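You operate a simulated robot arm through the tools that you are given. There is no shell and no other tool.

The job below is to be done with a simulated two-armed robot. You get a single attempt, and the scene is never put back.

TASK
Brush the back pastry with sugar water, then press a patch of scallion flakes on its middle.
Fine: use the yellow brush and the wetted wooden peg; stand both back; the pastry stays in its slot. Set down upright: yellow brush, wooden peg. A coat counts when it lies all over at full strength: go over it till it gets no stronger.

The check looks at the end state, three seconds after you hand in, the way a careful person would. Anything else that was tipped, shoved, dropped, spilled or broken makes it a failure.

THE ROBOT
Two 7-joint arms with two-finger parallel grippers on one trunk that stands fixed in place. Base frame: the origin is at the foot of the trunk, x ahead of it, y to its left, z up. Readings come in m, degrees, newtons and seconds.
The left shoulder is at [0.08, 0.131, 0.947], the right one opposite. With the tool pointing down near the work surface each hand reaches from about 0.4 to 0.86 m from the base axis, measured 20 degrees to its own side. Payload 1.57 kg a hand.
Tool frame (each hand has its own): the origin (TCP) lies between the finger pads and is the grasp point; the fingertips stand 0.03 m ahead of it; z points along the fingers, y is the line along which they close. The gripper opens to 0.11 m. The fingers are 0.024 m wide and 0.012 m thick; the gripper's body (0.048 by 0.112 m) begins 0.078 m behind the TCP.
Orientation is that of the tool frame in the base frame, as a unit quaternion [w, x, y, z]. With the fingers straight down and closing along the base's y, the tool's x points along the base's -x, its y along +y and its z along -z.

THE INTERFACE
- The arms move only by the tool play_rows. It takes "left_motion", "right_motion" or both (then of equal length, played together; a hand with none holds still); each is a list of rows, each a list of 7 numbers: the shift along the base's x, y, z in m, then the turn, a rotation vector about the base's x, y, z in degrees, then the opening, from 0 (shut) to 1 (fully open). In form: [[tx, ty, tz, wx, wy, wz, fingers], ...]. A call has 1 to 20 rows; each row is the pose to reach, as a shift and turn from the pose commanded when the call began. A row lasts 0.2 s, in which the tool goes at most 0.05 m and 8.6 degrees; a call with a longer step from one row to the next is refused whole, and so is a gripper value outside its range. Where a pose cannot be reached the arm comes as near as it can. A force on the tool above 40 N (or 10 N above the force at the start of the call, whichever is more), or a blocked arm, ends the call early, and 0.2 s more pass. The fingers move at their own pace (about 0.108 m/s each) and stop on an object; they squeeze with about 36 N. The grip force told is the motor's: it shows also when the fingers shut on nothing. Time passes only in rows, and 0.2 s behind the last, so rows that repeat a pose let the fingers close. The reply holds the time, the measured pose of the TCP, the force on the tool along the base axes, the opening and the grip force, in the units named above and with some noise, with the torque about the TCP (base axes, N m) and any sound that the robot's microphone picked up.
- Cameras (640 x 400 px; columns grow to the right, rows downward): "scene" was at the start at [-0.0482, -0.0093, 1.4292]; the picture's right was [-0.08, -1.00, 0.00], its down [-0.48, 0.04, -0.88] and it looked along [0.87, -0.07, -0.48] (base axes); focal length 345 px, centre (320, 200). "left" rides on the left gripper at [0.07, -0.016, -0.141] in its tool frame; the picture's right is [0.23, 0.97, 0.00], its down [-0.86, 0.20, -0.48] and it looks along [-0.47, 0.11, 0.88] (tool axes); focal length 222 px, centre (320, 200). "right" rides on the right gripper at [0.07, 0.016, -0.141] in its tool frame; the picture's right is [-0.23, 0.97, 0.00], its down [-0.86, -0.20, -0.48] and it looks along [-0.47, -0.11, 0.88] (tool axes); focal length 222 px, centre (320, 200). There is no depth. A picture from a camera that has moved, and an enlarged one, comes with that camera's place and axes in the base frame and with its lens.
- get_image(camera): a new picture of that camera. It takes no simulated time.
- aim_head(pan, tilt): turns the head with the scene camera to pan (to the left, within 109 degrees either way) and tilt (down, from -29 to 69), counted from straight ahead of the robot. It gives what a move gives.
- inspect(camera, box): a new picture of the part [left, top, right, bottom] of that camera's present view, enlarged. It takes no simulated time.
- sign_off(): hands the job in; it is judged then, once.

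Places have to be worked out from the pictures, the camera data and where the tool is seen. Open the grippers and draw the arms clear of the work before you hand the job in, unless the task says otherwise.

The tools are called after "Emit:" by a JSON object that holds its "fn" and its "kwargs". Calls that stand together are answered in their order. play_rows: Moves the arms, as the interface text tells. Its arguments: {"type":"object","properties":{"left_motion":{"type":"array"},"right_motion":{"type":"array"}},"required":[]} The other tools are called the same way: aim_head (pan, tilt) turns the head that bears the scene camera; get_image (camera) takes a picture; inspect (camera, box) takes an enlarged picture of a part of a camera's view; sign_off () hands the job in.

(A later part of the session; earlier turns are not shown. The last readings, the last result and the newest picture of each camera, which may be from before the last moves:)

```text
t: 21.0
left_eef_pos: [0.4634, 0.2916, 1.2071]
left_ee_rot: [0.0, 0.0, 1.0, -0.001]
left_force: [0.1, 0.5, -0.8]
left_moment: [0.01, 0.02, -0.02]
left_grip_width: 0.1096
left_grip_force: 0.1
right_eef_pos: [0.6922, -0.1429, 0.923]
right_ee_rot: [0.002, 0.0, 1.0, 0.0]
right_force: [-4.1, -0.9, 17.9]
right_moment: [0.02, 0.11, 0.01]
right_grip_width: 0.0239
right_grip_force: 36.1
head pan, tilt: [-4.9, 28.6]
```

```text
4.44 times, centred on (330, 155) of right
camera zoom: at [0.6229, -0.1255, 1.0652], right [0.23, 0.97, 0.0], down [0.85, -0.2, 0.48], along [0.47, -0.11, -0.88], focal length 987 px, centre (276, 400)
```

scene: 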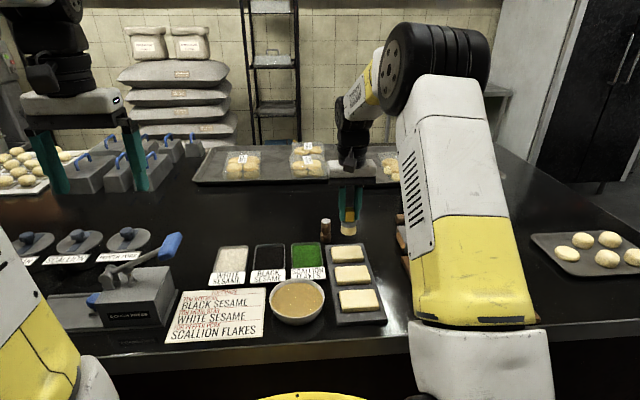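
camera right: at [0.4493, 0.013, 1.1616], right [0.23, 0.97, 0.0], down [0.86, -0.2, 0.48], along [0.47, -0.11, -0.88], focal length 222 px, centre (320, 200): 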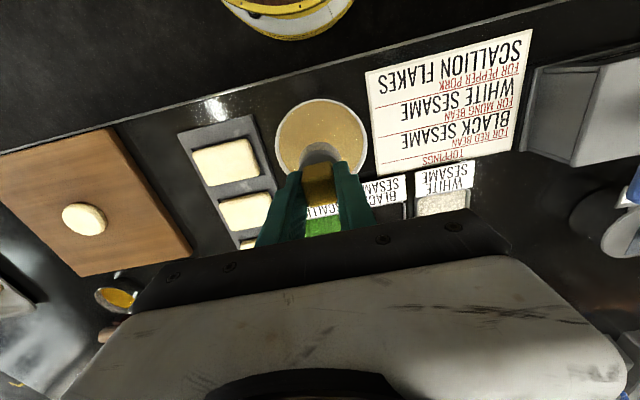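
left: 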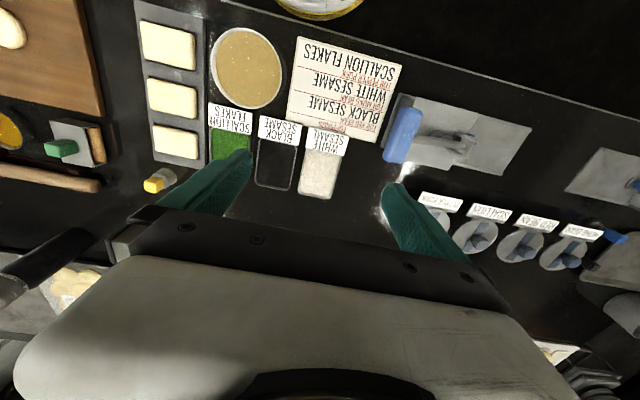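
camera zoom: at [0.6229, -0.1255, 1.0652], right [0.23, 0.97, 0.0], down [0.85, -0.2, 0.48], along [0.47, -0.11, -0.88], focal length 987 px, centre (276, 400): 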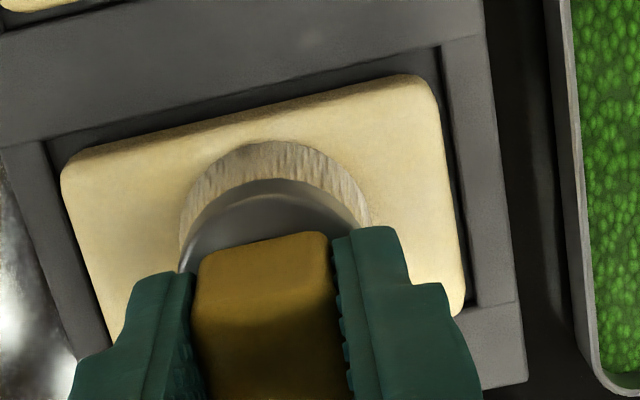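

Contact: 18 N at commanded z 0.921, so the surface is touched at about 0.922. I ease off about 1 mm and stroke the centre lane along y, then read the force.

Emit:
{"fn": "play_rows", "kwargs": {"right_motion": [[0, 0, 0.001, 0, 0, 0, 0], [0, 0.012, 0.001, 0, 0, 0, 0], [0, 0.026, 0.001, 0, 0, 0, 0], [0, 0.014, 0.001, 0, 0, 0, 0], [0, 0, 0.001, 0, 0, 0, 0], [0, -0.014, 0.001, 0, 0, 0, 0], [0, -0.026, 0.001, 0, 0, 0, 0], [0, -0.026, 0.001, 0, 0, 0, 0]]}}

Emit:
{"fn": "inspect", "kwargs": {"camera": "scene", "box": [320, 220, 400, 275]}}

Emit:
{"fn": "inspect", "kwargs": {"camera": "right", "box": [260, 110, 400, 200]}}

```text
t: 22.8
left_eef_pos: [0.4644, 0.2927, 1.2077]
left_ee_rot: [0.001, 0.0, 1.0, -0.001]
left_force: [0.0, -0.5, 0.3]
left_moment: [-0.02, 0.01, -0.02]
left_grip_width: 0.1102
left_grip_force: 0.0
right_eef_pos: [0.692, -0.1686, 0.9232]
right_ee_rot: [0.0, 0.0, 1.0, 0.0]
right_force: [0.1, 7.2, 16.5]
right_moment: [0.44, -0.11, 0.06]
right_grip_width: 0.024
right_grip_force: 36.0
head pan, tilt: [-4.9, 28.6]
```

```text
7.27 times, centred on (360, 248) of scene
camera zoom: at [-0.0487, -0.0089, 1.4292], right [-0.08, -1.0, 0.0], down [-0.48, 0.04, -0.88], along [0.87, -0.07, -0.48], focal length 2508 px, centre (29, -146)
```

zoom: 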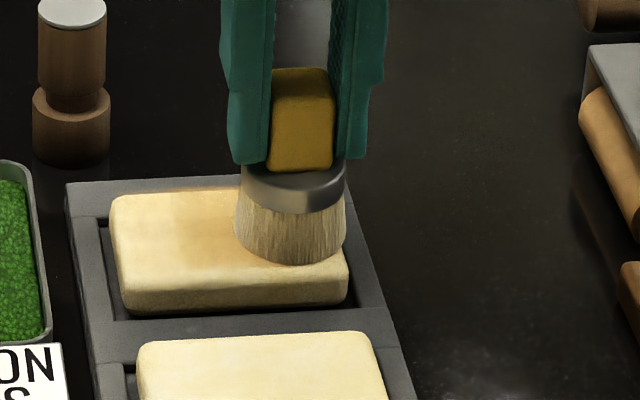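

```text
4.44 times, centred on (330, 155) of right
camera zoom: at [0.623, -0.151, 1.0651], right [0.23, 0.97, 0.0], down [0.85, -0.2, 0.48], along [0.47, -0.11, -0.88], focal length 987 px, centre (276, 400)
```

zoom: 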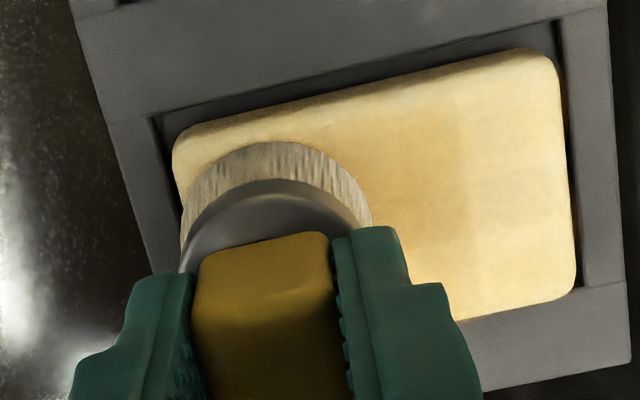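

A tan coat is appearing where the brush passed; force 16 N is a bit high. I raise 0.8 mm and sweep all three lanes, then lift to look.

Emit:
{"fn": "play_rows", "kwargs": {"right_motion": [[-0.007, 0, 0.0008, 0, 0, 0, 0], [-0.013, 0, 0.0008, 0, 0, 0, 0], [-0.013, 0.0135, 0.0008, 0, 0, 0, 0], [-0.013, 0.027, 0.0008, 0, 0, 0, 0], [-0.013, 0.0405, 0.0008, 0, 0, 0, 0], [-0.013, 0.054, 0.0008, 0, 0, 0, 0], [0, 0.054, 0.0008, 0, 0, 0, 0], [0.013, 0.054, 0.0008, 0, 0, 0, 0], [0.013, 0.0405, 0.0008, 0, 0, 0, 0], [0.013, 0.027, 0.0008, 0, 0, 0, 0], [0.013, 0.0135, 0.0008, 0, 0, 0, 0], [0.013, 0, 0.0008, 0, 0, 0, 0], [0, 0, 0.0008, 0, 0, 0, 0], [0, 0.0135, 0.0008, 0, 0, 0, 0], [0, 0.027, 0.0008, 0, 0, 0, 0], [0, 0.0405, 0.0008, 0, 0, 0, 0], [0, 0.054, 0.0008, 0, 0, 0, 0]]}}

Emit:
{"fn": "inspect", "kwargs": {"camera": "scene", "box": [320, 220, 400, 275]}}

Emit:
{"fn": "inspect", "kwargs": {"camera": "right", "box": [220, 80, 420, 220]}}

```text
t: 26.4
left_eef_pos: [0.4647, 0.2913, 1.2071]
left_ee_rot: [0.0, 0.0, 1.0, 0.001]
left_force: [-0.3, -0.2, 0.4]
left_moment: [0.02, 0.0, 0.02]
left_grip_width: 0.1101
left_grip_force: 0.1
right_eef_pos: [0.6917, -0.1146, 0.9222]
right_ee_rot: [0.0, 0.0, 1.0, 0.0]
right_force: [-1.8, -3.7, 9.7]
right_moment: [-0.19, -0.1, -0.06]
right_grip_width: 0.0237
right_grip_force: 35.8
head pan, tilt: [-4.9, 28.6]
```

```text
7.27 times, centred on (360, 248) of scene
camera zoom: at [-0.0486, -0.0095, 1.4292], right [-0.08, -1.0, 0.0], down [-0.48, 0.04, -0.88], along [0.87, -0.07, -0.48], focal length 2508 px, centre (29, -146)
```

zoom: 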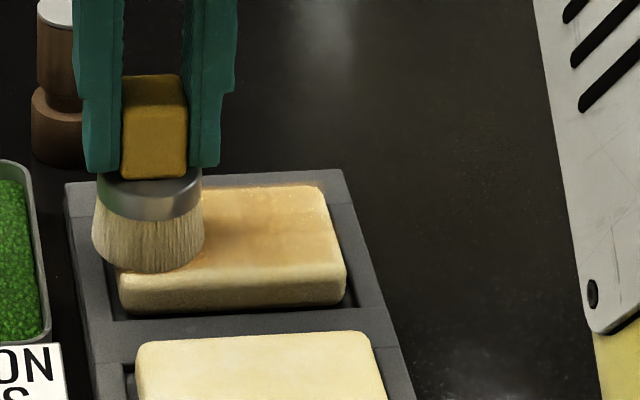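

```text
2.86 times, centred on (320, 150) of right
camera zoom: at [0.6229, -0.0981, 1.0649], right [0.23, 0.97, 0.0], down [0.86, -0.2, 0.48], along [0.47, -0.11, -0.88], focal length 635 px, centre (320, 343)
```

zoom: 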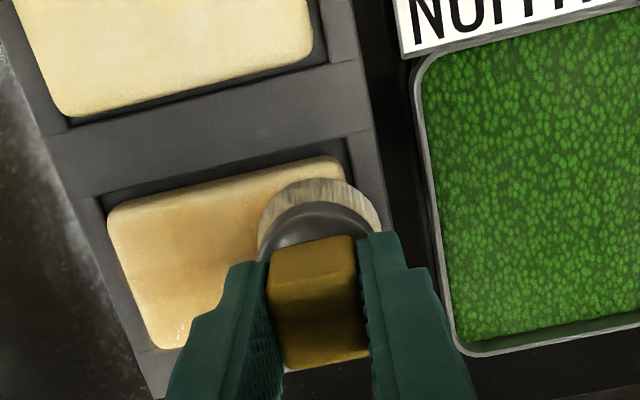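

The coat builds up evenly; edges are still paler. I go over again with slightly wider lanes.

Emit:
{"fn": "play_rows", "kwargs": {"right_motion": [[-0.008, 0.002, 0, 0, 0, 0, 0], [-0.016, 0.002, 0, 0, 0, 0, 0], [-0.016, -0.013, 0, 0, 0, 0, 0], [-0.016, -0.028, 0, 0, 0, 0, 0], [-0.016, -0.043, 0, 0, 0, 0, 0], [-0.016, -0.058, 0, 0, 0, 0, 0], [-0.003, -0.058, 0, 0, 0, 0, 0], [0.01, -0.058, 0, 0, 0, 0, 0], [0.016, -0.058, 0, 0, 0, 0, 0], [0.016, -0.043, 0, 0, 0, 0, 0], [0.016, -0.028, 0, 0, 0, 0, 0], [0.016, -0.013, 0, 0, 0, 0, 0], [0.016, 0.002, 0, 0, 0, 0, 0], [0.003, 0.002, 0, 0, 0, 0, 0], [-0.01, 0.002, 0, 0, 0, 0, 0], [-0.016, -0.013, 0, 0, 0, 0, 0], [-0.016, -0.028, 0, 0, 0, 0, 0], [-0.016, -0.043, 0, 0, 0, 0, 0], [-0.016, -0.058, 0, 0, 0, 0, 0], [0, -0.058, 0, 0, 0, 0, 0]]}}

Emit:
{"fn": "inspect", "kwargs": {"camera": "scene", "box": [320, 220, 400, 275]}}

Emit:
{"fn": "inspect", "kwargs": {"camera": "right", "box": [220, 80, 420, 220]}}

```text
t: 30.6
left_eef_pos: [0.4647, 0.2915, 1.2076]
left_ee_rot: [0.0, -0.001, 1.0, 0.0]
left_force: [0.0, -1.0, -0.2]
left_moment: [0.0, 0.0, 0.0]
left_grip_width: 0.1101
left_grip_force: 0.0
right_eef_pos: [0.6912, -0.1737, 0.9238]
right_ee_rot: [0.0, 0.0, 1.0, -0.001]
right_force: [-5.7, -0.4, 13.2]
right_moment: [0.08, 0.28, 0.01]
right_grip_width: 0.024
right_grip_force: 35.7
head pan, tilt: [-4.9, 28.6]
```

```text
7.27 times, centred on (360, 248) of scene
camera zoom: at [-0.049, -0.0092, 1.4291], right [-0.09, -1.0, 0.0], down [-0.48, 0.04, -0.88], along [0.87, -0.07, -0.48], focal length 2508 px, centre (29, -146)
```

zoom: 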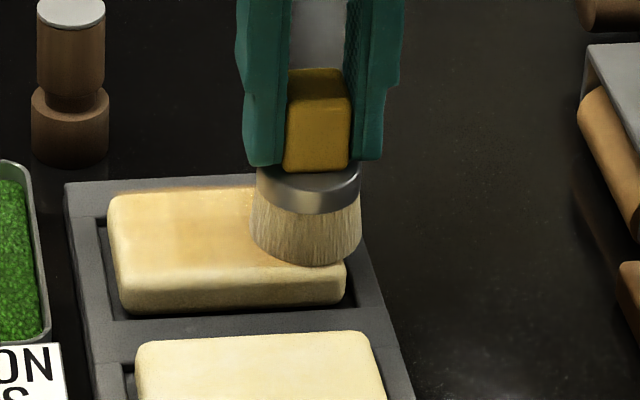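

```text
2.86 times, centred on (320, 150) of right
camera zoom: at [0.622, -0.1569, 1.0647], right [0.23, 0.97, 0.0], down [0.86, -0.2, 0.48], along [0.47, -0.11, -0.88], focal length 635 px, centre (320, 343)
```

zoom: 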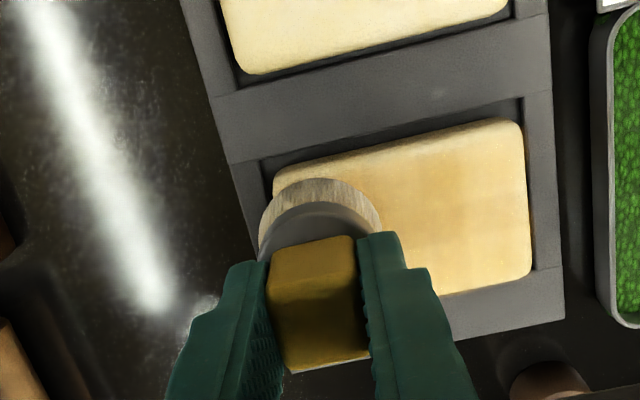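

I lift clear to look at the whole coated face before re-dipping.

Emit:
{"fn": "play_rows", "kwargs": {"right_motion": [[0, 0.01, 0.015, 0, 0, 0, 0], [0, 0.028, 0.045, 0, 0, 0, 0], [0.0, 0.05, 0.07, 0, 0, 0, 0], [0.0, 0.075, 0.07, 0, 0, 0, 0], [0.0, 0.09, 0.07, 0, 0, 0, 0]]}}

Emit:
{"fn": "inspect", "kwargs": {"camera": "scene", "box": [320, 220, 400, 275]}}

Emit:
{"fn": "inspect", "kwargs": {"camera": "right", "box": [200, 80, 400, 220]}}

```text
t: 31.8
left_eef_pos: [0.4664, 0.2921, 1.2063]
left_ee_rot: [0.0, 0.001, 1.0, 0.0]
left_force: [-0.2, 0.4, -0.5]
left_moment: [0.01, -0.01, 0.02]
left_grip_width: 0.1102
left_grip_force: 0.0
right_eef_pos: [0.6925, -0.0814, 0.9898]
right_ee_rot: [0.0, 0.0, 1.0, -0.001]
right_force: [-0.2, -0.3, -0.9]
right_moment: [0.0, 0.0, 0.0]
right_grip_width: 0.024
right_grip_force: 35.3
head pan, tilt: [-4.9, 28.6]
```

```text
7.27 times, centred on (360, 248) of scene
camera zoom: at [-0.0482, -0.0094, 1.4292], right [-0.08, -1.0, 0.0], down [-0.48, 0.04, -0.88], along [0.87, -0.07, -0.48], focal length 2508 px, centre (29, -146)
```

zoom: 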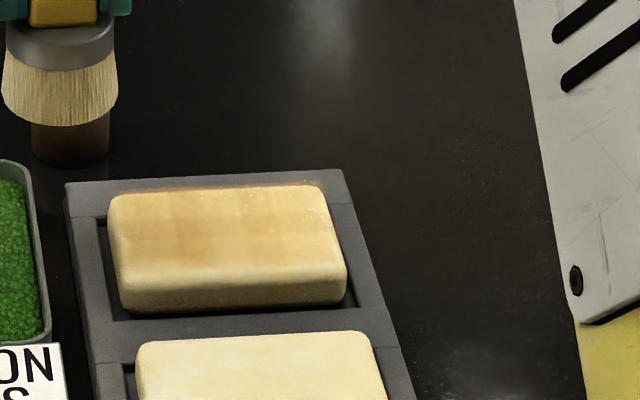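

```text
2.86 times, centred on (300, 150) of right
camera zoom: at [0.6223, -0.0647, 1.1316], right [0.23, 0.97, 0.0], down [0.86, -0.2, 0.48], along [0.47, -0.11, -0.88], focal length 635 px, centre (377, 343)
```

zoom: 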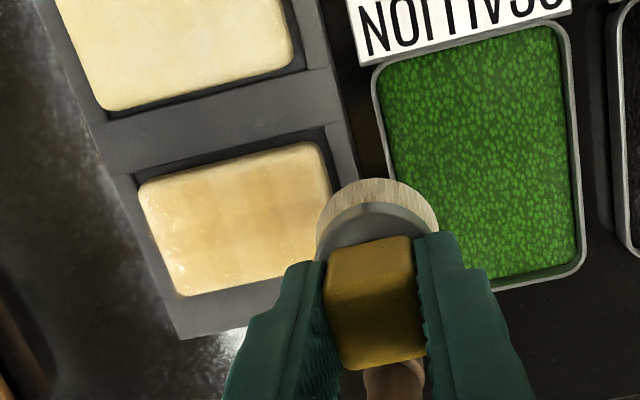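

Good even tint so far, somewhat streaky. I return to the bowl along the same gap, re-dip to the same depth and drain.

Emit:
{"fn": "play_rows", "kwargs": {"right_motion": [[-0.045, 0, 0, 0, 0, 0, 0], [-0.09, 0, 0, 0, 0, 0, 0], [-0.13, 0.002, 0, 0, 0, 0, 0], [-0.155, 0.035, 0, 0, 0, 0, 0], [-0.17, 0.07, 0, 0, 0, 0, 0], [-0.17, 0.078, -0.01, 0, 0, 0, 0], [-0.17, 0.078, -0.045, 0, 0, 0, 0], [-0.17, 0.078, -0.067, 0, 0, 0, 0], [-0.17, 0.078, -0.0748, 0, 0, 0, 0], [-0.17, 0.078, -0.0748, 0, 0, 0, 0], [-0.17, 0.078, -0.0748, 0, 0, 0, 0], [-0.17, 0.078, -0.0748, 0, 0, 0, 0], [-0.17, 0.078, -0.066, 0, 0, 0, 0], [-0.17, 0.078, -0.058, 0, 0, 0, 0], [-0.17, 0.078, -0.05, 0, 0, 0, 0], [-0.17, 0.078, -0.05, 0, 0, 0, 0], [-0.17, 0.078, -0.05, 0, 0, 0, 0], [-0.17, 0.078, -0.05, 0, 0, 0, 0]]}}

Emit:
{"fn": "inspect", "kwargs": {"camera": "scene", "box": [250, 220, 410, 320]}}

Emit:
{"fn": "inspect", "kwargs": {"camera": "scene", "box": [330, 225, 390, 270]}}

```text
t: 35.6
left_eef_pos: [0.4658, 0.2921, 1.2079]
left_ee_rot: [-0.001, 0.0, 1.0, 0.0]
left_force: [-1.2, -0.8, 0.0]
left_moment: [0.02, 0.02, 0.0]
left_grip_width: 0.1098
left_grip_force: 0.0
right_eef_pos: [0.5202, -0.005, 0.9447]
right_ee_rot: [0.0, 0.0, 1.0, 0.0]
right_force: [0.7, -0.2, -0.7]
right_moment: [0.04, 0.01, 0.0]
right_grip_width: 0.0239
right_grip_force: 35.6
head pan, tilt: [-4.9, 28.6]
```

```text
4.00 times, centred on (330, 270) of scene
camera zoom: at [-0.0482, -0.0092, 1.4292], right [-0.08, -1.0, 0.0], down [-0.48, 0.04, -0.88], along [0.87, -0.07, -0.48], focal length 1380 px, centre (280, -80)
```

zoom: 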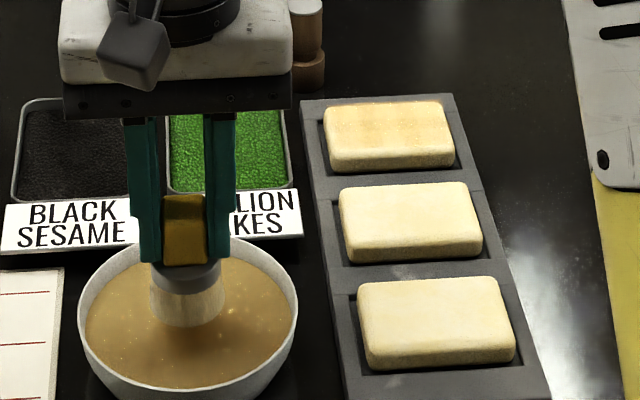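

```text
8.89 times, centred on (360, 248) of scene
camera zoom: at [-0.0482, -0.0092, 1.4292], right [-0.08, -1.0, 0.0], down [-0.48, 0.04, -0.88], along [0.87, -0.07, -0.48], focal length 3066 px, centre (-36, -222)
```

zoom: 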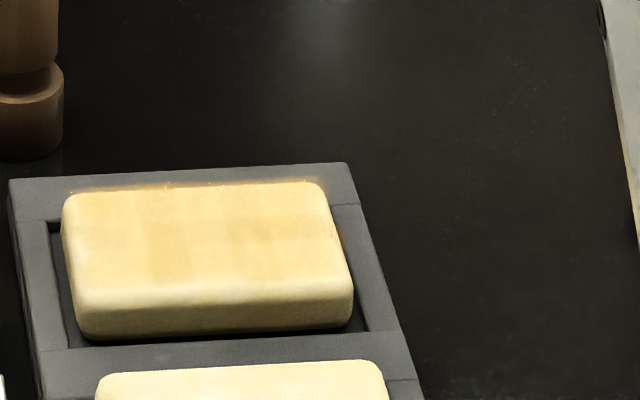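

The front strip (x≈0.66–0.675) and edges are paler, so I go back with the reloaded brush, using lanes reaching further out over the front edge first.

Emit:
{"fn": "play_rows", "kwargs": {"right_motion": [[0, 0, 0.03, 0, 0, 0, 0], [0.01, -0.025, 0.05, 0, 0, 0, 0], [0.025, -0.055, 0.05, 0, 0, 0, 0], [0.04, -0.078, 0.05, 0, 0, 0, 0], [0.08, -0.078, 0.05, 0, 0, 0, 0], [0.12, -0.08, 0.05, 0, 0, 0, 0], [0.143, -0.095, 0.045, 0, 0, 0, 0], [0.143, -0.1045, 0.02, 0, 0, 0, 0], [0.143, -0.1045, 0.0, 0, 0, 0, 0], [0.143, -0.1045, -0.013, 0, 0, 0, 0], [0.143, -0.1045, -0.0198, 0, 0, 0, 0], [0.143, -0.1215, -0.0198, 0, 0, 0, 0], [0.143, -0.1385, -0.0198, 0, 0, 0, 0], [0.143, -0.1555, -0.0198, 0, 0, 0, 0], [0.143, -0.1725, -0.0198, 0, 0, 0, 0], [0.151, -0.1725, -0.0198, 0, 0, 0, 0], [0.151, -0.1555, -0.0198, 0, 0, 0, 0], [0.151, -0.1385, -0.0198, 0, 0, 0, 0], [0.151, -0.1215, -0.0198, 0, 0, 0, 0], [0.151, -0.1045, -0.0198, 0, 0, 0, 0]]}}

Emit:
{"fn": "inspect", "kwargs": {"camera": "scene", "box": [330, 225, 390, 270]}}

Emit:
{"fn": "inspect", "kwargs": {"camera": "right", "box": [220, 80, 380, 220]}}

```text
t: 39.8
left_eef_pos: [0.4655, 0.2905, 1.2075]
left_ee_rot: [-0.001, -0.001, 1.0, -0.001]
left_force: [-0.1, -0.2, -1.3]
left_moment: [0.04, 0.0, -0.01]
left_grip_width: 0.1099
left_grip_force: 0.1
right_eef_pos: [0.6741, -0.109, 0.9249]
right_ee_rot: [0.0, 0.0, 1.0, 0.001]
right_force: [0.3, 0.4, -1.1]
right_moment: [0.04, 0.02, 0.0]
right_grip_width: 0.0241
right_grip_force: 35.7
head pan, tilt: [-4.9, 28.6]
```

```text
8.89 times, centred on (360, 248) of scene
camera zoom: at [-0.0482, -0.0094, 1.4292], right [-0.08, -1.0, 0.0], down [-0.48, 0.04, -0.88], along [0.87, -0.07, -0.48], focal length 3066 px, centre (-36, -222)
```

zoom: 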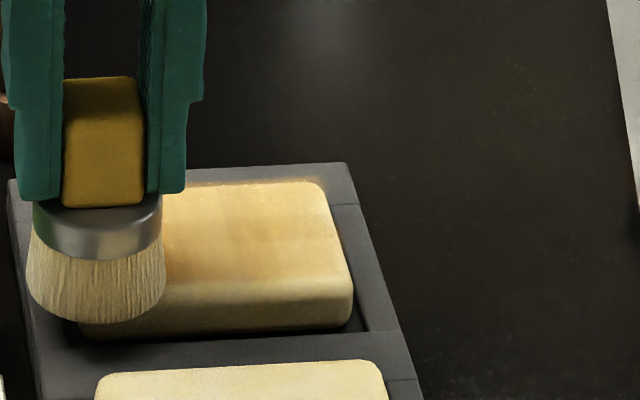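

```text
2.86 times, centred on (300, 150) of right
camera zoom: at [0.6044, -0.0915, 1.0664], right [0.23, 0.97, 0.0], down [0.86, -0.2, 0.48], along [0.47, -0.11, -0.88], focal length 635 px, centre (377, 343)
```

zoom: 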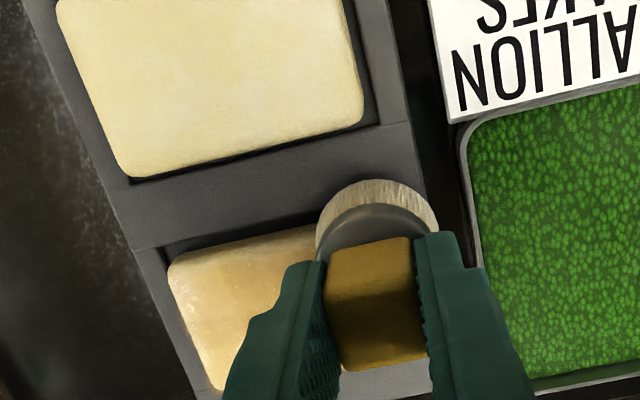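

Force here is about zero, so at this height the brush barely touched at the front. I press 1.2 mm deeper and redo the front lanes, moving progressively inward.

Emit:
{"fn": "play_rows", "kwargs": {"right_motion": [[-0.004, 0, -0.0012, 0, 0, 0, 0], [-0.008, 0, -0.0012, 0, 0, 0, 0], [-0.008, -0.017, -0.0012, 0, 0, 0, 0], [-0.008, -0.034, -0.0012, 0, 0, 0, 0], [-0.008, -0.051, -0.0012, 0, 0, 0, 0], [-0.008, -0.068, -0.0012, 0, 0, 0, 0], [0, -0.068, -0.0012, 0, 0, 0, 0], [0, -0.051, -0.0012, 0, 0, 0, 0], [0, -0.034, -0.0012, 0, 0, 0, 0], [0, -0.017, -0.0012, 0, 0, 0, 0], [0, 0, -0.0012, 0, 0, 0, 0]]}}

Emit:
{"fn": "inspect", "kwargs": {"camera": "scene", "box": [330, 225, 390, 270]}}

Emit:
{"fn": "inspect", "kwargs": {"camera": "right", "box": [220, 80, 380, 220]}}

```text
t: 42.2
left_eef_pos: [0.4651, 0.2909, 1.207]
left_ee_rot: [0.0, 0.0, 1.0, 0.0]
left_force: [0.6, 0.7, -0.3]
left_moment: [0.0, 0.0, -0.01]
left_grip_width: 0.1102
left_grip_force: 0.1
right_eef_pos: [0.6726, -0.1095, 0.9224]
right_ee_rot: [0.002, 0.001, 1.0, 0.0]
right_force: [0.2, -6.1, 14.5]
right_moment: [-0.38, -0.25, -0.05]
right_grip_width: 0.0239
right_grip_force: 35.9
head pan, tilt: [-4.9, 28.6]
```

```text
8.89 times, centred on (360, 248) of scene
camera zoom: at [-0.0486, -0.0095, 1.4291], right [-0.08, -1.0, 0.0], down [-0.48, 0.04, -0.88], along [0.87, -0.07, -0.48], focal length 3066 px, centre (-36, -222)
```

zoom: 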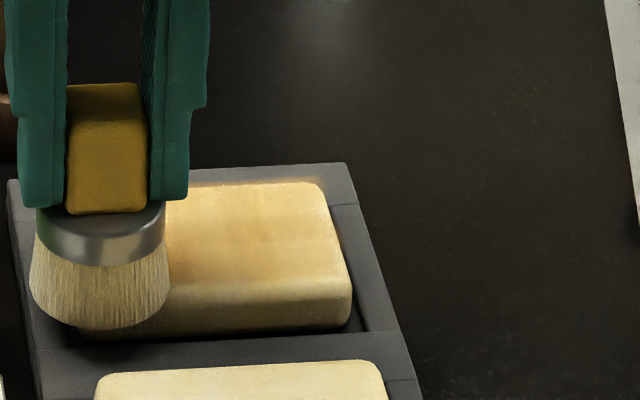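

```text
2.86 times, centred on (300, 150) of right
camera zoom: at [0.6037, -0.0925, 1.0643], right [0.23, 0.97, 0.0], down [0.85, -0.2, 0.48], along [0.47, -0.11, -0.88], focal length 635 px, centre (377, 343)
```

zoom: 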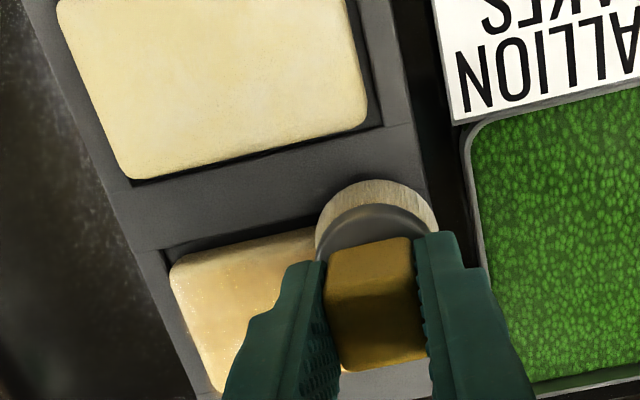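

The front strip is filling in. I continue with the remaining lanes inward to the back edge with slightly less pressure.

Emit:
{"fn": "play_rows", "kwargs": {"right_motion": [[0.008, 0, 0.0004, 0, 0, 0, 0], [0.008, -0.023, 0.0004, 0, 0, 0, 0], [0.008, -0.045, 0.0004, 0, 0, 0, 0], [0.008, -0.068, 0.0004, 0, 0, 0, 0], [0.016, -0.068, 0.0004, 0, 0, 0, 0], [0.016, -0.045, 0.0004, 0, 0, 0, 0], [0.016, -0.023, 0.0004, 0, 0, 0, 0], [0.016, 0, 0.0004, 0, 0, 0, 0], [0.024, 0, 0.0004, 0, 0, 0, 0], [0.024, -0.023, 0.0004, 0, 0, 0, 0], [0.024, -0.045, 0.0004, 0, 0, 0, 0], [0.024, -0.068, 0.0004, 0, 0, 0, 0], [0.032, -0.068, 0.0004, 0, 0, 0, 0], [0.032, -0.045, 0.0004, 0, 0, 0, 0], [0.032, -0.023, 0.0004, 0, 0, 0, 0], [0.032, 0, 0.0004, 0, 0, 0, 0], [0.04, 0, 0.0004, 0, 0, 0, 0], [0.04, -0.023, 0.0004, 0, 0, 0, 0], [0.04, -0.045, 0.0004, 0, 0, 0, 0], [0.04, -0.068, 0.0004, 0, 0, 0, 0]]}}

Emit:
{"fn": "inspect", "kwargs": {"camera": "scene", "box": [330, 225, 390, 270]}}

Emit:
{"fn": "inspect", "kwargs": {"camera": "right", "box": [260, 80, 420, 220]}}

```text
t: 46.4
left_eef_pos: [0.464, 0.292, 1.2077]
left_ee_rot: [0.0, 0.001, 1.0, 0.0]
left_force: [0.3, 0.4, -0.8]
left_moment: [-0.01, -0.03, 0.0]
left_grip_width: 0.11
left_grip_force: 0.1
right_eef_pos: [0.7133, -0.1763, 0.9226]
right_ee_rot: [-0.001, 0.0, 1.0, 0.0]
right_force: [-0.1, -0.1, -0.8]
right_moment: [-0.04, -0.01, 0.01]
right_grip_width: 0.0239
right_grip_force: 36.1
head pan, tilt: [-4.9, 28.6]
```

```text
8.89 times, centred on (360, 248) of scene
camera zoom: at [-0.0481, -0.0091, 1.4292], right [-0.08, -1.0, 0.0], down [-0.48, 0.04, -0.88], along [0.87, -0.07, -0.48], focal length 3066 px, centre (-36, -222)
```

zoom: 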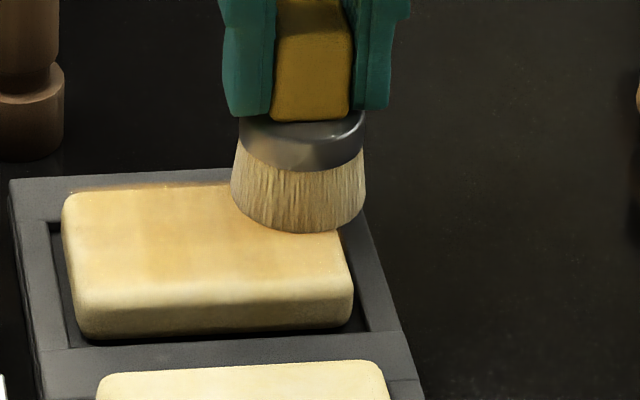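

```text
2.86 times, centred on (340, 150) of right
camera zoom: at [0.6442, -0.159, 1.0646], right [0.23, 0.97, 0.0], down [0.86, -0.2, 0.48], along [0.46, -0.11, -0.88], focal length 635 px, centre (263, 343)
```

zoom: 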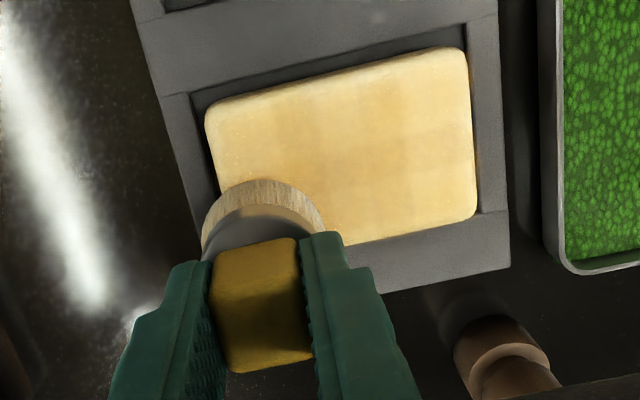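

At the back corner the force is zero again, so contact there is marginal. I repeat the back lanes 1 mm lower and read the force.

Emit:
{"fn": "play_rows", "kwargs": {"right_motion": [[0, 0, -0.001, 0, 0, 0, 0], [0, 0.017, -0.001, 0, 0, 0, 0], [0, 0.034, -0.001, 0, 0, 0, 0], [0, 0.051, -0.001, 0, 0, 0, 0], [0, 0.068, -0.001, 0, 0, 0, 0], [-0.008, 0.068, -0.001, 0, 0, 0, 0], [-0.008, 0.051, -0.001, 0, 0, 0, 0], [-0.008, 0.034, -0.001, 0, 0, 0, 0], [-0.008, 0.017, -0.001, 0, 0, 0, 0], [-0.008, 0, -0.001, 0, 0, 0, 0]]}}

Emit:
{"fn": "inspect", "kwargs": {"camera": "scene", "box": [330, 225, 390, 270]}}

Emit:
{"fn": "inspect", "kwargs": {"camera": "right", "box": [260, 80, 420, 220]}}

```text
t: 48.6
left_eef_pos: [0.4657, 0.2926, 1.2068]
left_ee_rot: [0.001, 0.001, 1.0, 0.0]
left_force: [0.1, 0.4, -0.3]
left_moment: [0.0, 0.01, 0.01]
left_grip_width: 0.1101
left_grip_force: 0.1
right_eef_pos: [0.7029, -0.178, 0.9218]
right_ee_rot: [0.0, 0.0, 1.0, 0.0]
right_force: [0.6, 1.5, 6.6]
right_moment: [0.2, -0.13, 0.03]
right_grip_width: 0.0238
right_grip_force: 35.5
head pan, tilt: [-4.9, 28.6]
```

```text
8.89 times, centred on (360, 248) of scene
camera zoom: at [-0.0484, -0.009, 1.4292], right [-0.08, -1.0, 0.0], down [-0.48, 0.04, -0.88], along [0.87, -0.07, -0.48], focal length 3066 px, centre (-36, -222)
```

zoom: 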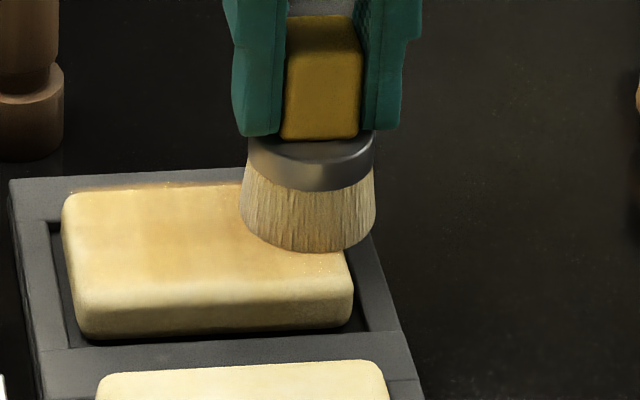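

```text
2.86 times, centred on (340, 150) of right
camera zoom: at [0.6341, -0.1603, 1.0642], right [0.23, 0.97, 0.0], down [0.86, -0.2, 0.48], along [0.47, -0.11, -0.88], focal length 635 px, centre (263, 343)
```

zoom: 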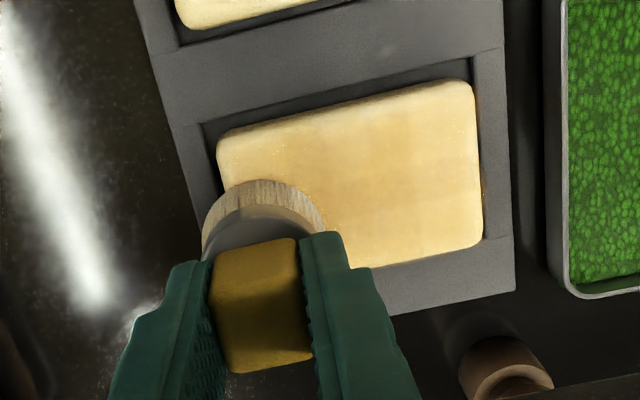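

6.6 N now, good contact. I lift, go back to the bowl for another dip, and look at the pastry from there for a reference of the coat strength.

Emit:
{"fn": "play_rows", "kwargs": {"right_motion": [[0, 0.015, 0.02, 0, 0, 0, 0], [0, 0.045, 0.05, 0, 0, 0, 0], [-0.01, 0.08, 0.07, 0, 0, 0, 0], [-0.035, 0.095, 0.07, 0, 0, 0, 0], [-0.08, 0.095, 0.07, 0, 0, 0, 0], [-0.125, 0.095, 0.07, 0, 0, 0, 0], [-0.155, 0.12, 0.07, 0, 0, 0, 0], [-0.178, 0.155, 0.07, 0, 0, 0, 0], [-0.183, 0.1725, 0.055, 0, 0, 0, 0], [-0.183, 0.1725, 0.02, 0, 0, 0, 0], [-0.183, 0.1725, 0.003, 0, 0, 0, 0], [-0.183, 0.1725, -0.0032, 0, 0, 0, 0], [-0.183, 0.1725, -0.0032, 0, 0, 0, 0], [-0.183, 0.1725, -0.0032, 0, 0, 0, 0], [-0.183, 0.1725, 0.004, 0, 0, 0, 0], [-0.183, 0.1725, 0.012, 0, 0, 0, 0], [-0.183, 0.1725, 0.022, 0, 0, 0, 0], [-0.183, 0.1725, 0.022, 0, 0, 0, 0], [-0.183, 0.1725, 0.022, 0, 0, 0, 0], [-0.183, 0.1725, 0.022, 0, 0, 0, 0]]}}

Emit:
{"fn": "inspect", "kwargs": {"camera": "scene", "box": [330, 225, 390, 270]}}

Emit:
{"fn": "inspect", "kwargs": {"camera": "scene", "box": [250, 220, 410, 320]}}

```text
t: 52.8
left_eef_pos: [0.4654, 0.2908, 1.2078]
left_ee_rot: [0.0, 0.0, 1.0, 0.0]
left_force: [0.1, -0.3, 0.0]
left_moment: [-0.01, 0.01, -0.01]
left_grip_width: 0.11
left_grip_force: 0.2
right_eef_pos: [0.5213, -0.0055, 0.9441]
right_ee_rot: [0.0, 0.0, 1.0, 0.0]
right_force: [0.2, 0.3, -1.0]
right_moment: [-0.02, -0.03, -0.02]
right_grip_width: 0.0239
right_grip_force: 35.6
head pan, tilt: [-4.9, 28.6]
```

```text
8.89 times, centred on (360, 248) of scene
camera zoom: at [-0.0482, -0.0092, 1.4292], right [-0.08, -1.0, 0.0], down [-0.48, 0.04, -0.88], along [0.87, -0.07, -0.48], focal length 3066 px, centre (-36, -222)
```

zoom: 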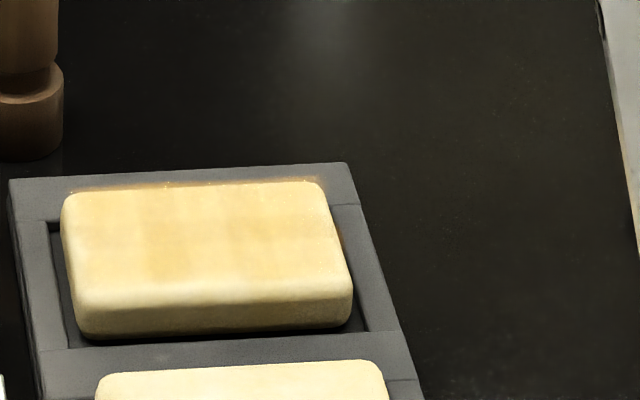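

```text
4.00 times, centred on (330, 270) of scene
camera zoom: at [-0.0482, -0.0092, 1.4292], right [-0.08, -1.0, 0.0], down [-0.48, 0.04, -0.88], along [0.87, -0.07, -0.48], focal length 1380 px, centre (280, -80)
```

zoom: 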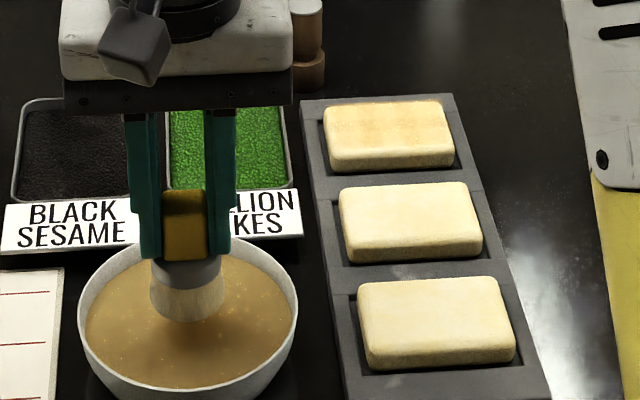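

Drip-free again. I go back for another full round, starting at the front-left corner with firm contact.

Emit:
{"fn": "play_rows", "kwargs": {"right_motion": [[0, 0, 0.03, 0, 0, 0, 0], [0.01, -0.025, 0.05, 0, 0, 0, 0], [0.025, -0.055, 0.05, 0, 0, 0, 0], [0.04, -0.078, 0.05, 0, 0, 0, 0], [0.08, -0.078, 0.05, 0, 0, 0, 0], [0.12, -0.08, 0.05, 0, 0, 0, 0], [0.145, -0.095, 0.045, 0, 0, 0, 0], [0.145, -0.1065, 0.015, 0, 0, 0, 0], [0.145, -0.1065, -0.01, 0, 0, 0, 0], [0.145, -0.1065, -0.0195, 0, 0, 0, 0], [0.145, -0.1065, -0.0218, 0, 0, 0, 0], [0.145, -0.1225, -0.0218, 0, 0, 0, 0], [0.145, -0.1385, -0.0218, 0, 0, 0, 0], [0.145, -0.1545, -0.0218, 0, 0, 0, 0], [0.145, -0.1705, -0.0218, 0, 0, 0, 0], [0.153, -0.1705, -0.0218, 0, 0, 0, 0], [0.153, -0.1545, -0.0218, 0, 0, 0, 0], [0.153, -0.1385, -0.0218, 0, 0, 0, 0], [0.153, -0.1225, -0.0218, 0, 0, 0, 0], [0.153, -0.1065, -0.0218, 0, 0, 0, 0]]}}

Emit:
{"fn": "inspect", "kwargs": {"camera": "scene", "box": [330, 225, 390, 270]}}

```text
t: 57.0
left_eef_pos: [0.4655, 0.2912, 1.207]
left_ee_rot: [0.0, 0.001, 1.0, -0.001]
left_force: [0.0, -0.4, 0.6]
left_moment: [0.03, -0.01, 0.0]
left_grip_width: 0.1099
left_grip_force: 0.0
right_eef_pos: [0.6761, -0.1125, 0.9222]
right_ee_rot: [0.0, 0.001, 1.0, 0.0]
right_force: [-0.5, -3.9, 11.3]
right_moment: [-0.18, -0.17, -0.04]
right_grip_width: 0.0239
right_grip_force: 35.6
head pan, tilt: [-4.9, 28.6]
```

```text
8.89 times, centred on (360, 248) of scene
camera zoom: at [-0.0485, -0.0095, 1.4292], right [-0.08, -1.0, 0.0], down [-0.48, 0.04, -0.88], along [0.87, -0.07, -0.48], focal length 3066 px, centre (-36, -222)
```

zoom: 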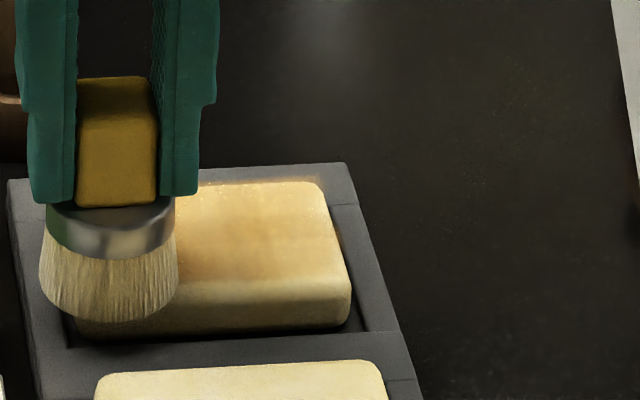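

11 N of contact at the front. I continue through the remaining lanes to the back edge.

Emit:
{"fn": "play_rows", "kwargs": {"right_motion": [[0.008, 0, 0, 0, 0, 0, 0], [0.008, -0.021, 0, 0, 0, 0, 0], [0.008, -0.042, 0, 0, 0, 0, 0], [0.008, -0.064, 0, 0, 0, 0, 0], [0.016, -0.064, 0, 0, 0, 0, 0], [0.016, -0.042, 0, 0, 0, 0, 0], [0.016, -0.021, 0, 0, 0, 0, 0], [0.016, 0, 0, 0, 0, 0, 0], [0.024, 0, 0, 0, 0, 0, 0], [0.024, -0.021, 0, 0, 0, 0, 0], [0.024, -0.042, 0, 0, 0, 0, 0], [0.024, -0.064, 0, 0, 0, 0, 0], [0.032, -0.064, -0.0004, 0, 0, 0, 0], [0.032, -0.042, -0.0004, 0, 0, 0, 0], [0.032, -0.021, -0.0004, 0, 0, 0, 0], [0.032, 0, -0.0004, 0, 0, 0, 0], [0.016, 0, -0.0002, 0, 0, 0, 0], [0.0, 0, 0, 0, 0, 0, 0], [-0.006, -0.01, 0, 0, 0, 0, 0], [-0.006, -0.021, 0, 0, 0, 0, 0]]}}

Emit:
{"fn": "inspect", "kwargs": {"camera": "scene", "box": [330, 225, 390, 270]}}

Emit:
{"fn": "inspect", "kwargs": {"camera": "right", "box": [220, 100, 380, 220]}}

```text
t: 61.2
left_eef_pos: [0.465, 0.2935, 1.2069]
left_ee_rot: [-0.001, 0.0, 1.0, 0.0]
left_force: [-0.3, 0.9, 0.5]
left_moment: [-0.05, -0.02, 0.0]
left_grip_width: 0.1101
left_grip_force: 0.1
right_eef_pos: [0.6675, -0.1301, 0.9224]
right_ee_rot: [-0.001, -0.001, 1.0, 0.001]
right_force: [-0.8, 10.0, 18.6]
right_moment: [0.58, -0.11, 0.08]
right_grip_width: 0.0238
right_grip_force: 35.7
head pan, tilt: [-4.9, 28.6]
```

```text
8.89 times, centred on (360, 248) of scene
camera zoom: at [-0.049, -0.0086, 1.4291], right [-0.08, -1.0, 0.0], down [-0.48, 0.04, -0.88], along [0.87, -0.07, -0.48], focal length 3066 px, centre (-36, -222)
```

zoom: 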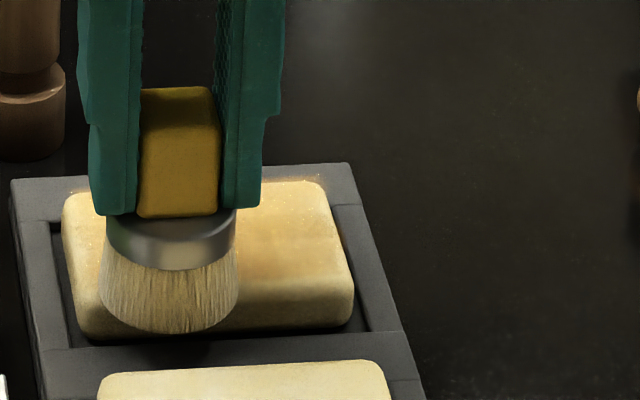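

```text
3.33 times, centred on (300, 160) of right
camera zoom: at [0.6, -0.1123, 1.0636], right [0.23, 0.97, 0.0], down [0.86, -0.2, 0.48], along [0.46, -0.11, -0.88], focal length 740 px, centre (387, 333)
```

zoom: 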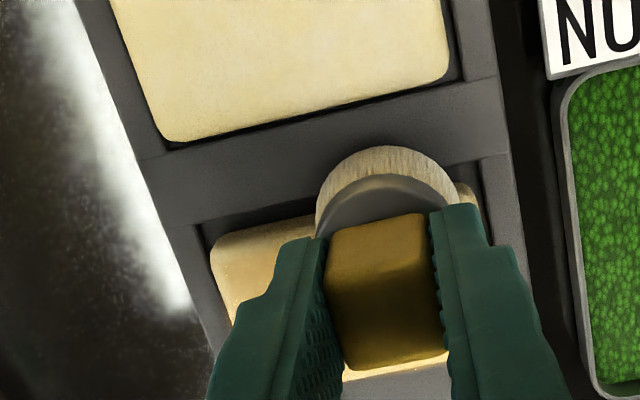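

Force is a bit high at 19 N; I ease up 0.7 mm, finish the front lane both ways, then lift to inspect.

Emit:
{"fn": "play_rows", "kwargs": {"right_motion": [[0, -0.005, 0.0007, 0, 0, 0, 0], [0, -0.02, 0.0007, 0, 0, 0, 0], [0, -0.035, 0.0007, 0, 0, 0, 0], [0, -0.043, 0.0007, 0, 0, 0, 0], [0.01, -0.043, 0.0007, 0, 0, 0, 0], [0.022, -0.043, 0.0006, 0, 0, 0, 0], [0.034, -0.043, 0.0005, 0, 0, 0, 0], [0.022, -0.043, 0.0006, 0, 0, 0, 0], [0.012, -0.035, 0.0007, 0, 0, 0, 0], [0.012, -0.02, 0.0007, 0, 0, 0, 0], [0.012, 0, 0.0007, 0, 0, 0, 0], [0.012, 0.02, 0.0007, 0, 0, 0, 0], [0.012, 0.023, 0.02, 0, 0, 0, 0], [0.012, 0.04, 0.05, 0, 0, 0, 0], [0.012, 0.065, 0.075, 0, 0, 0, 0], [-0.02, 0.07, 0.075, 0, 0, 0, 0]]}}

Emit:
{"fn": "inspect", "kwargs": {"camera": "scene", "box": [330, 225, 390, 270]}}

Emit:
{"fn": "inspect", "kwargs": {"camera": "right", "box": [200, 110, 340, 220]}}

```text
t: 64.6
left_eef_pos: [0.464, 0.2917, 1.2069]
left_ee_rot: [0.0, 0.0, 1.0, 0.0]
left_force: [0.1, 0.4, 0.2]
left_moment: [-0.01, 0.04, 0.0]
left_grip_width: 0.1099
left_grip_force: 0.0
right_eef_pos: [0.648, -0.0623, 0.9954]
right_ee_rot: [-0.001, 0.0, 1.0, 0.0]
right_force: [0.1, 0.2, -0.3]
right_moment: [0.02, 0.02, -0.02]
right_grip_width: 0.0239
right_grip_force: 36.1
head pan, tilt: [-4.9, 28.6]
```

```text
8.89 times, centred on (360, 248) of scene
camera zoom: at [-0.0478, -0.0093, 1.4292], right [-0.08, -1.0, 0.0], down [-0.48, 0.04, -0.88], along [0.87, -0.07, -0.48], focal length 3066 px, centre (-36, -222)
```

zoom: 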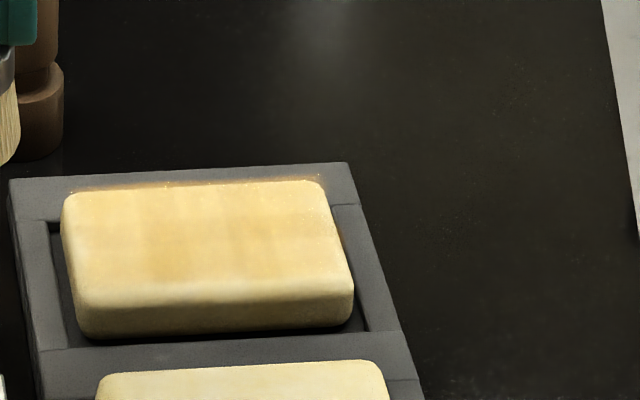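

```text
3.64 times, centred on (270, 165) of right
camera zoom: at [0.5795, -0.0446, 1.1372], right [0.23, 0.97, 0.0], down [0.86, -0.2, 0.48], along [0.47, -0.11, -0.88], focal length 808 px, centre (502, 327)
```

zoom: 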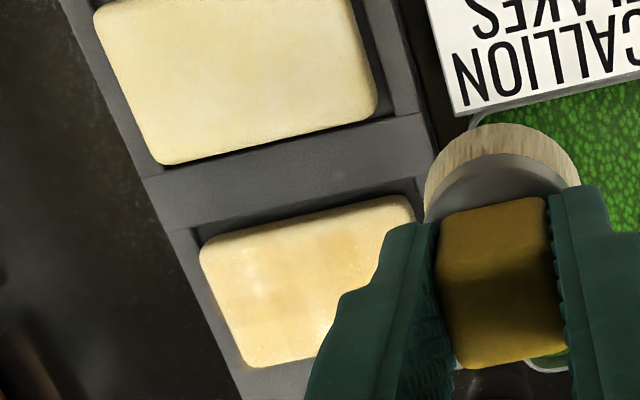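

The streak pattern stays the same between rounds, suggesting saturation, but I want a straight-down view. I move the hand so that the right camera sits right above the pastry.

Emit:
{"fn": "play_rows", "kwargs": {"right_motion": [[0, 0, 0.02, 0, 0, 0, 0], [0.02, -0.02, 0.035, 0, 0, 0, 0], [0.05, -0.045, 0.035, 0, 0, 0, 0], [0.075, -0.07, 0.035, 0, 0, 0, 0], [0.095, -0.0925, 0.035, 0, 0, 0, 0], [0.095, -0.0925, 0.035, 0, 0, 0, 0]]}}

Emit:
{"fn": "inspect", "kwargs": {"camera": "right", "box": [250, 20, 410, 160]}}

Emit:
{"fn": "inspect", "kwargs": {"camera": "right", "box": [280, 40, 380, 130]}}

```text
t: 66.0
left_eef_pos: [0.466, 0.2924, 1.2074]
left_ee_rot: [-0.001, 0.0, 1.0, 0.0]
left_force: [-0.1, -1.2, -0.4]
left_moment: [-0.02, -0.01, 0.02]
left_grip_width: 0.1103
left_grip_force: 0.1
right_eef_pos: [0.7443, -0.1542, 1.0329]
right_ee_rot: [0.001, -0.001, 1.0, 0.0]
right_force: [0.0, 0.6, -0.9]
right_moment: [-0.01, 0.02, 0.01]
right_grip_width: 0.0241
right_grip_force: 36.0
head pan, tilt: [-4.9, 28.6]
```

```text
2.86 times, centred on (330, 90) of right
camera zoom: at [0.6752, -0.1374, 1.1737], right [0.23, 0.97, 0.0], down [0.86, -0.2, 0.48], along [0.47, -0.11, -0.88], focal length 635 px, centre (291, 514)
```

zoom: 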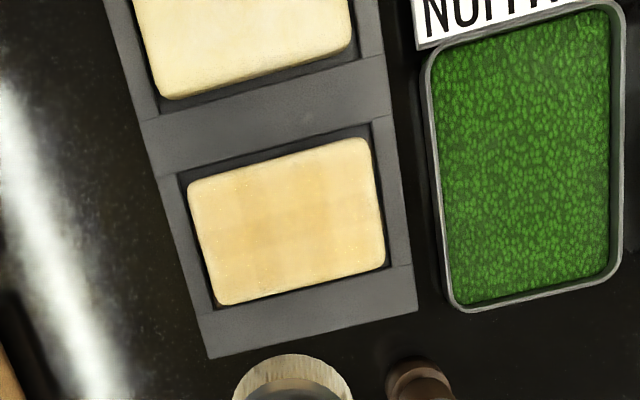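

```text
4.44 times, centred on (330, 85) of right
camera zoom: at [0.6752, -0.1374, 1.1737], right [0.23, 0.97, 0.0], down [0.86, -0.2, 0.48], along [0.47, -0.11, -0.88], focal length 987 px, centre (276, 711)
```

zoom: 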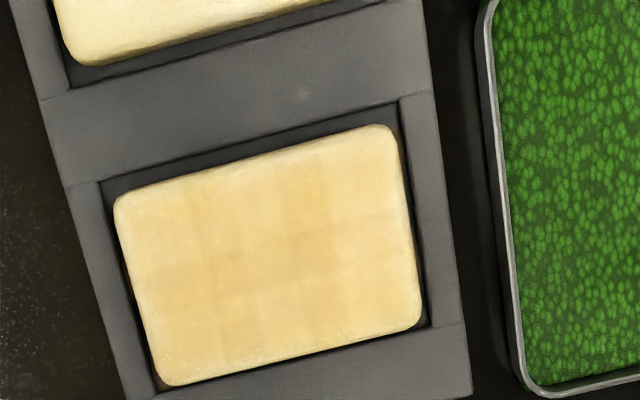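

From above, the coat looks slightly blocky: middle darker, the outer border lighter. I zoom in further to judge where it is still thin.

Emit:
{"fn": "inspect", "kwargs": {"camera": "right", "box": [300, 62, 380, 132]}}

Emit:
{"fn": "inspect", "kwargs": {"camera": "scene", "box": [335, 235, 385, 270]}}

```text
5.71 times, centred on (340, 97) of right
camera zoom: at [0.6752, -0.1374, 1.1737], right [0.23, 0.97, 0.0], down [0.86, -0.2, 0.48], along [0.47, -0.11, -0.88], focal length 1269 px, centre (206, 789)
```

zoom: 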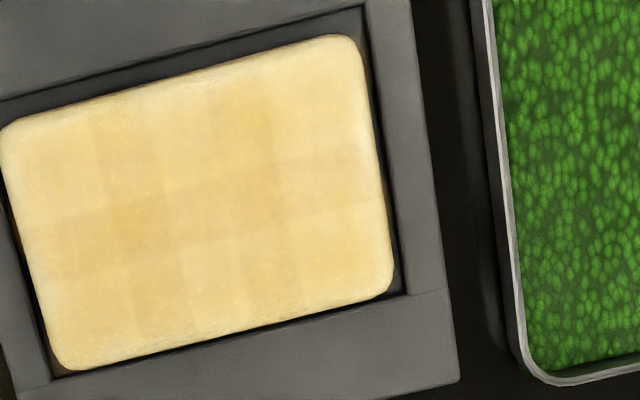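

```text
11.43 times, centred on (360, 252) of scene
camera zoom: at [-0.0481, -0.0093, 1.4292], right [-0.08, -1.0, 0.0], down [-0.48, 0.04, -0.88], along [0.87, -0.07, -0.48], focal length 3942 px, centre (-137, -400)
```

zoom: 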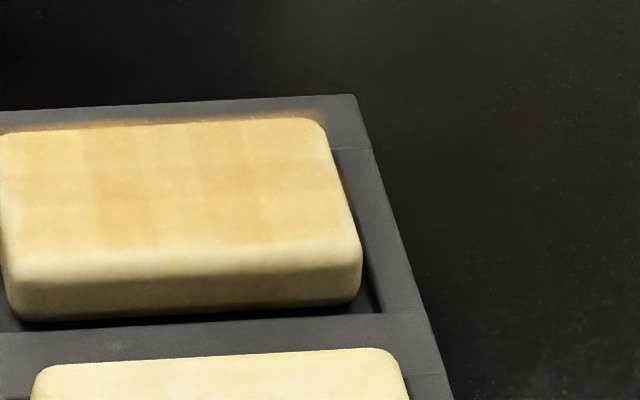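

The coat shows as a faint 5×3 grid of patches with unequal strength, so more passes are needed, mostly near the border. I re-dip again.

Emit:
{"fn": "play_rows", "kwargs": {"right_motion": [[-0.02, 0.035, -0.02, 0, 0, 0, 0], [-0.045, 0.07, -0.035, 0, 0, 0, 0], [-0.09, 0.075, -0.035, 0, 0, 0, 0], [-0.135, 0.075, -0.035, 0, 0, 0, 0], [-0.175, 0.085, -0.035, 0, 0, 0, 0], [-0.205, 0.12, -0.035, 0, 0, 0, 0], [-0.222, 0.15, -0.04, 0, 0, 0, 0], [-0.222, 0.15, -0.075, 0, 0, 0, 0], [-0.222, 0.15, -0.105, 0, 0, 0, 0], [-0.222, 0.15, -0.1134, 0, 0, 0, 0], [-0.222, 0.15, -0.1134, 0, 0, 0, 0], [-0.222, 0.15, -0.1134, 0, 0, 0, 0], [-0.222, 0.15, -0.105, 0, 0, 0, 0], [-0.222, 0.15, -0.096, 0, 0, 0, 0], [-0.222, 0.15, -0.088, 0, 0, 0, 0], [-0.222, 0.15, -0.088, 0, 0, 0, 0], [-0.222, 0.15, -0.088, 0, 0, 0, 0], [-0.222, 0.15, -0.088, 0, 0, 0, 0]]}}

Emit:
{"fn": "inspect", "kwargs": {"camera": "scene", "box": [250, 220, 410, 320]}}

```text
t: 69.8
left_eef_pos: [0.465, 0.2922, 1.2076]
left_ee_rot: [0.0, 0.0, 1.0, -0.001]
left_force: [0.3, -0.6, 0.3]
left_moment: [-0.01, 0.0, -0.01]
left_grip_width: 0.1099
left_grip_force: 0.1
right_eef_pos: [0.5237, -0.0038, 0.944]
right_ee_rot: [0.0, 0.0, 1.0, 0.0]
right_force: [-1.2, 0.0, -1.5]
right_moment: [-0.01, -0.03, 0.02]
right_grip_width: 0.0237
right_grip_force: 35.8
head pan, tilt: [-4.9, 28.6]
```

```text
4.00 times, centred on (330, 270) of scene
camera zoom: at [-0.0482, -0.0092, 1.4292], right [-0.08, -1.0, 0.0], down [-0.48, 0.04, -0.88], along [0.87, -0.07, -0.48], focal length 1380 px, centre (280, -80)
```

zoom: 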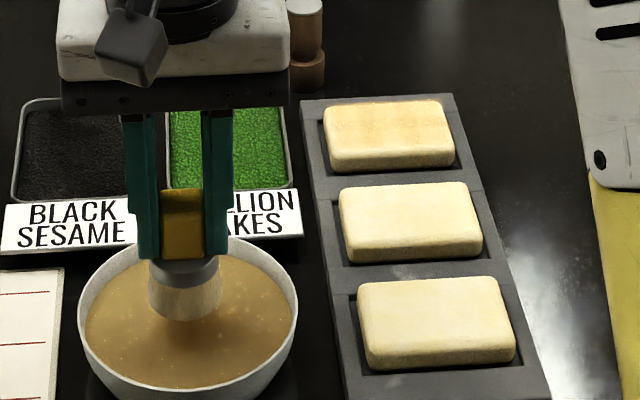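

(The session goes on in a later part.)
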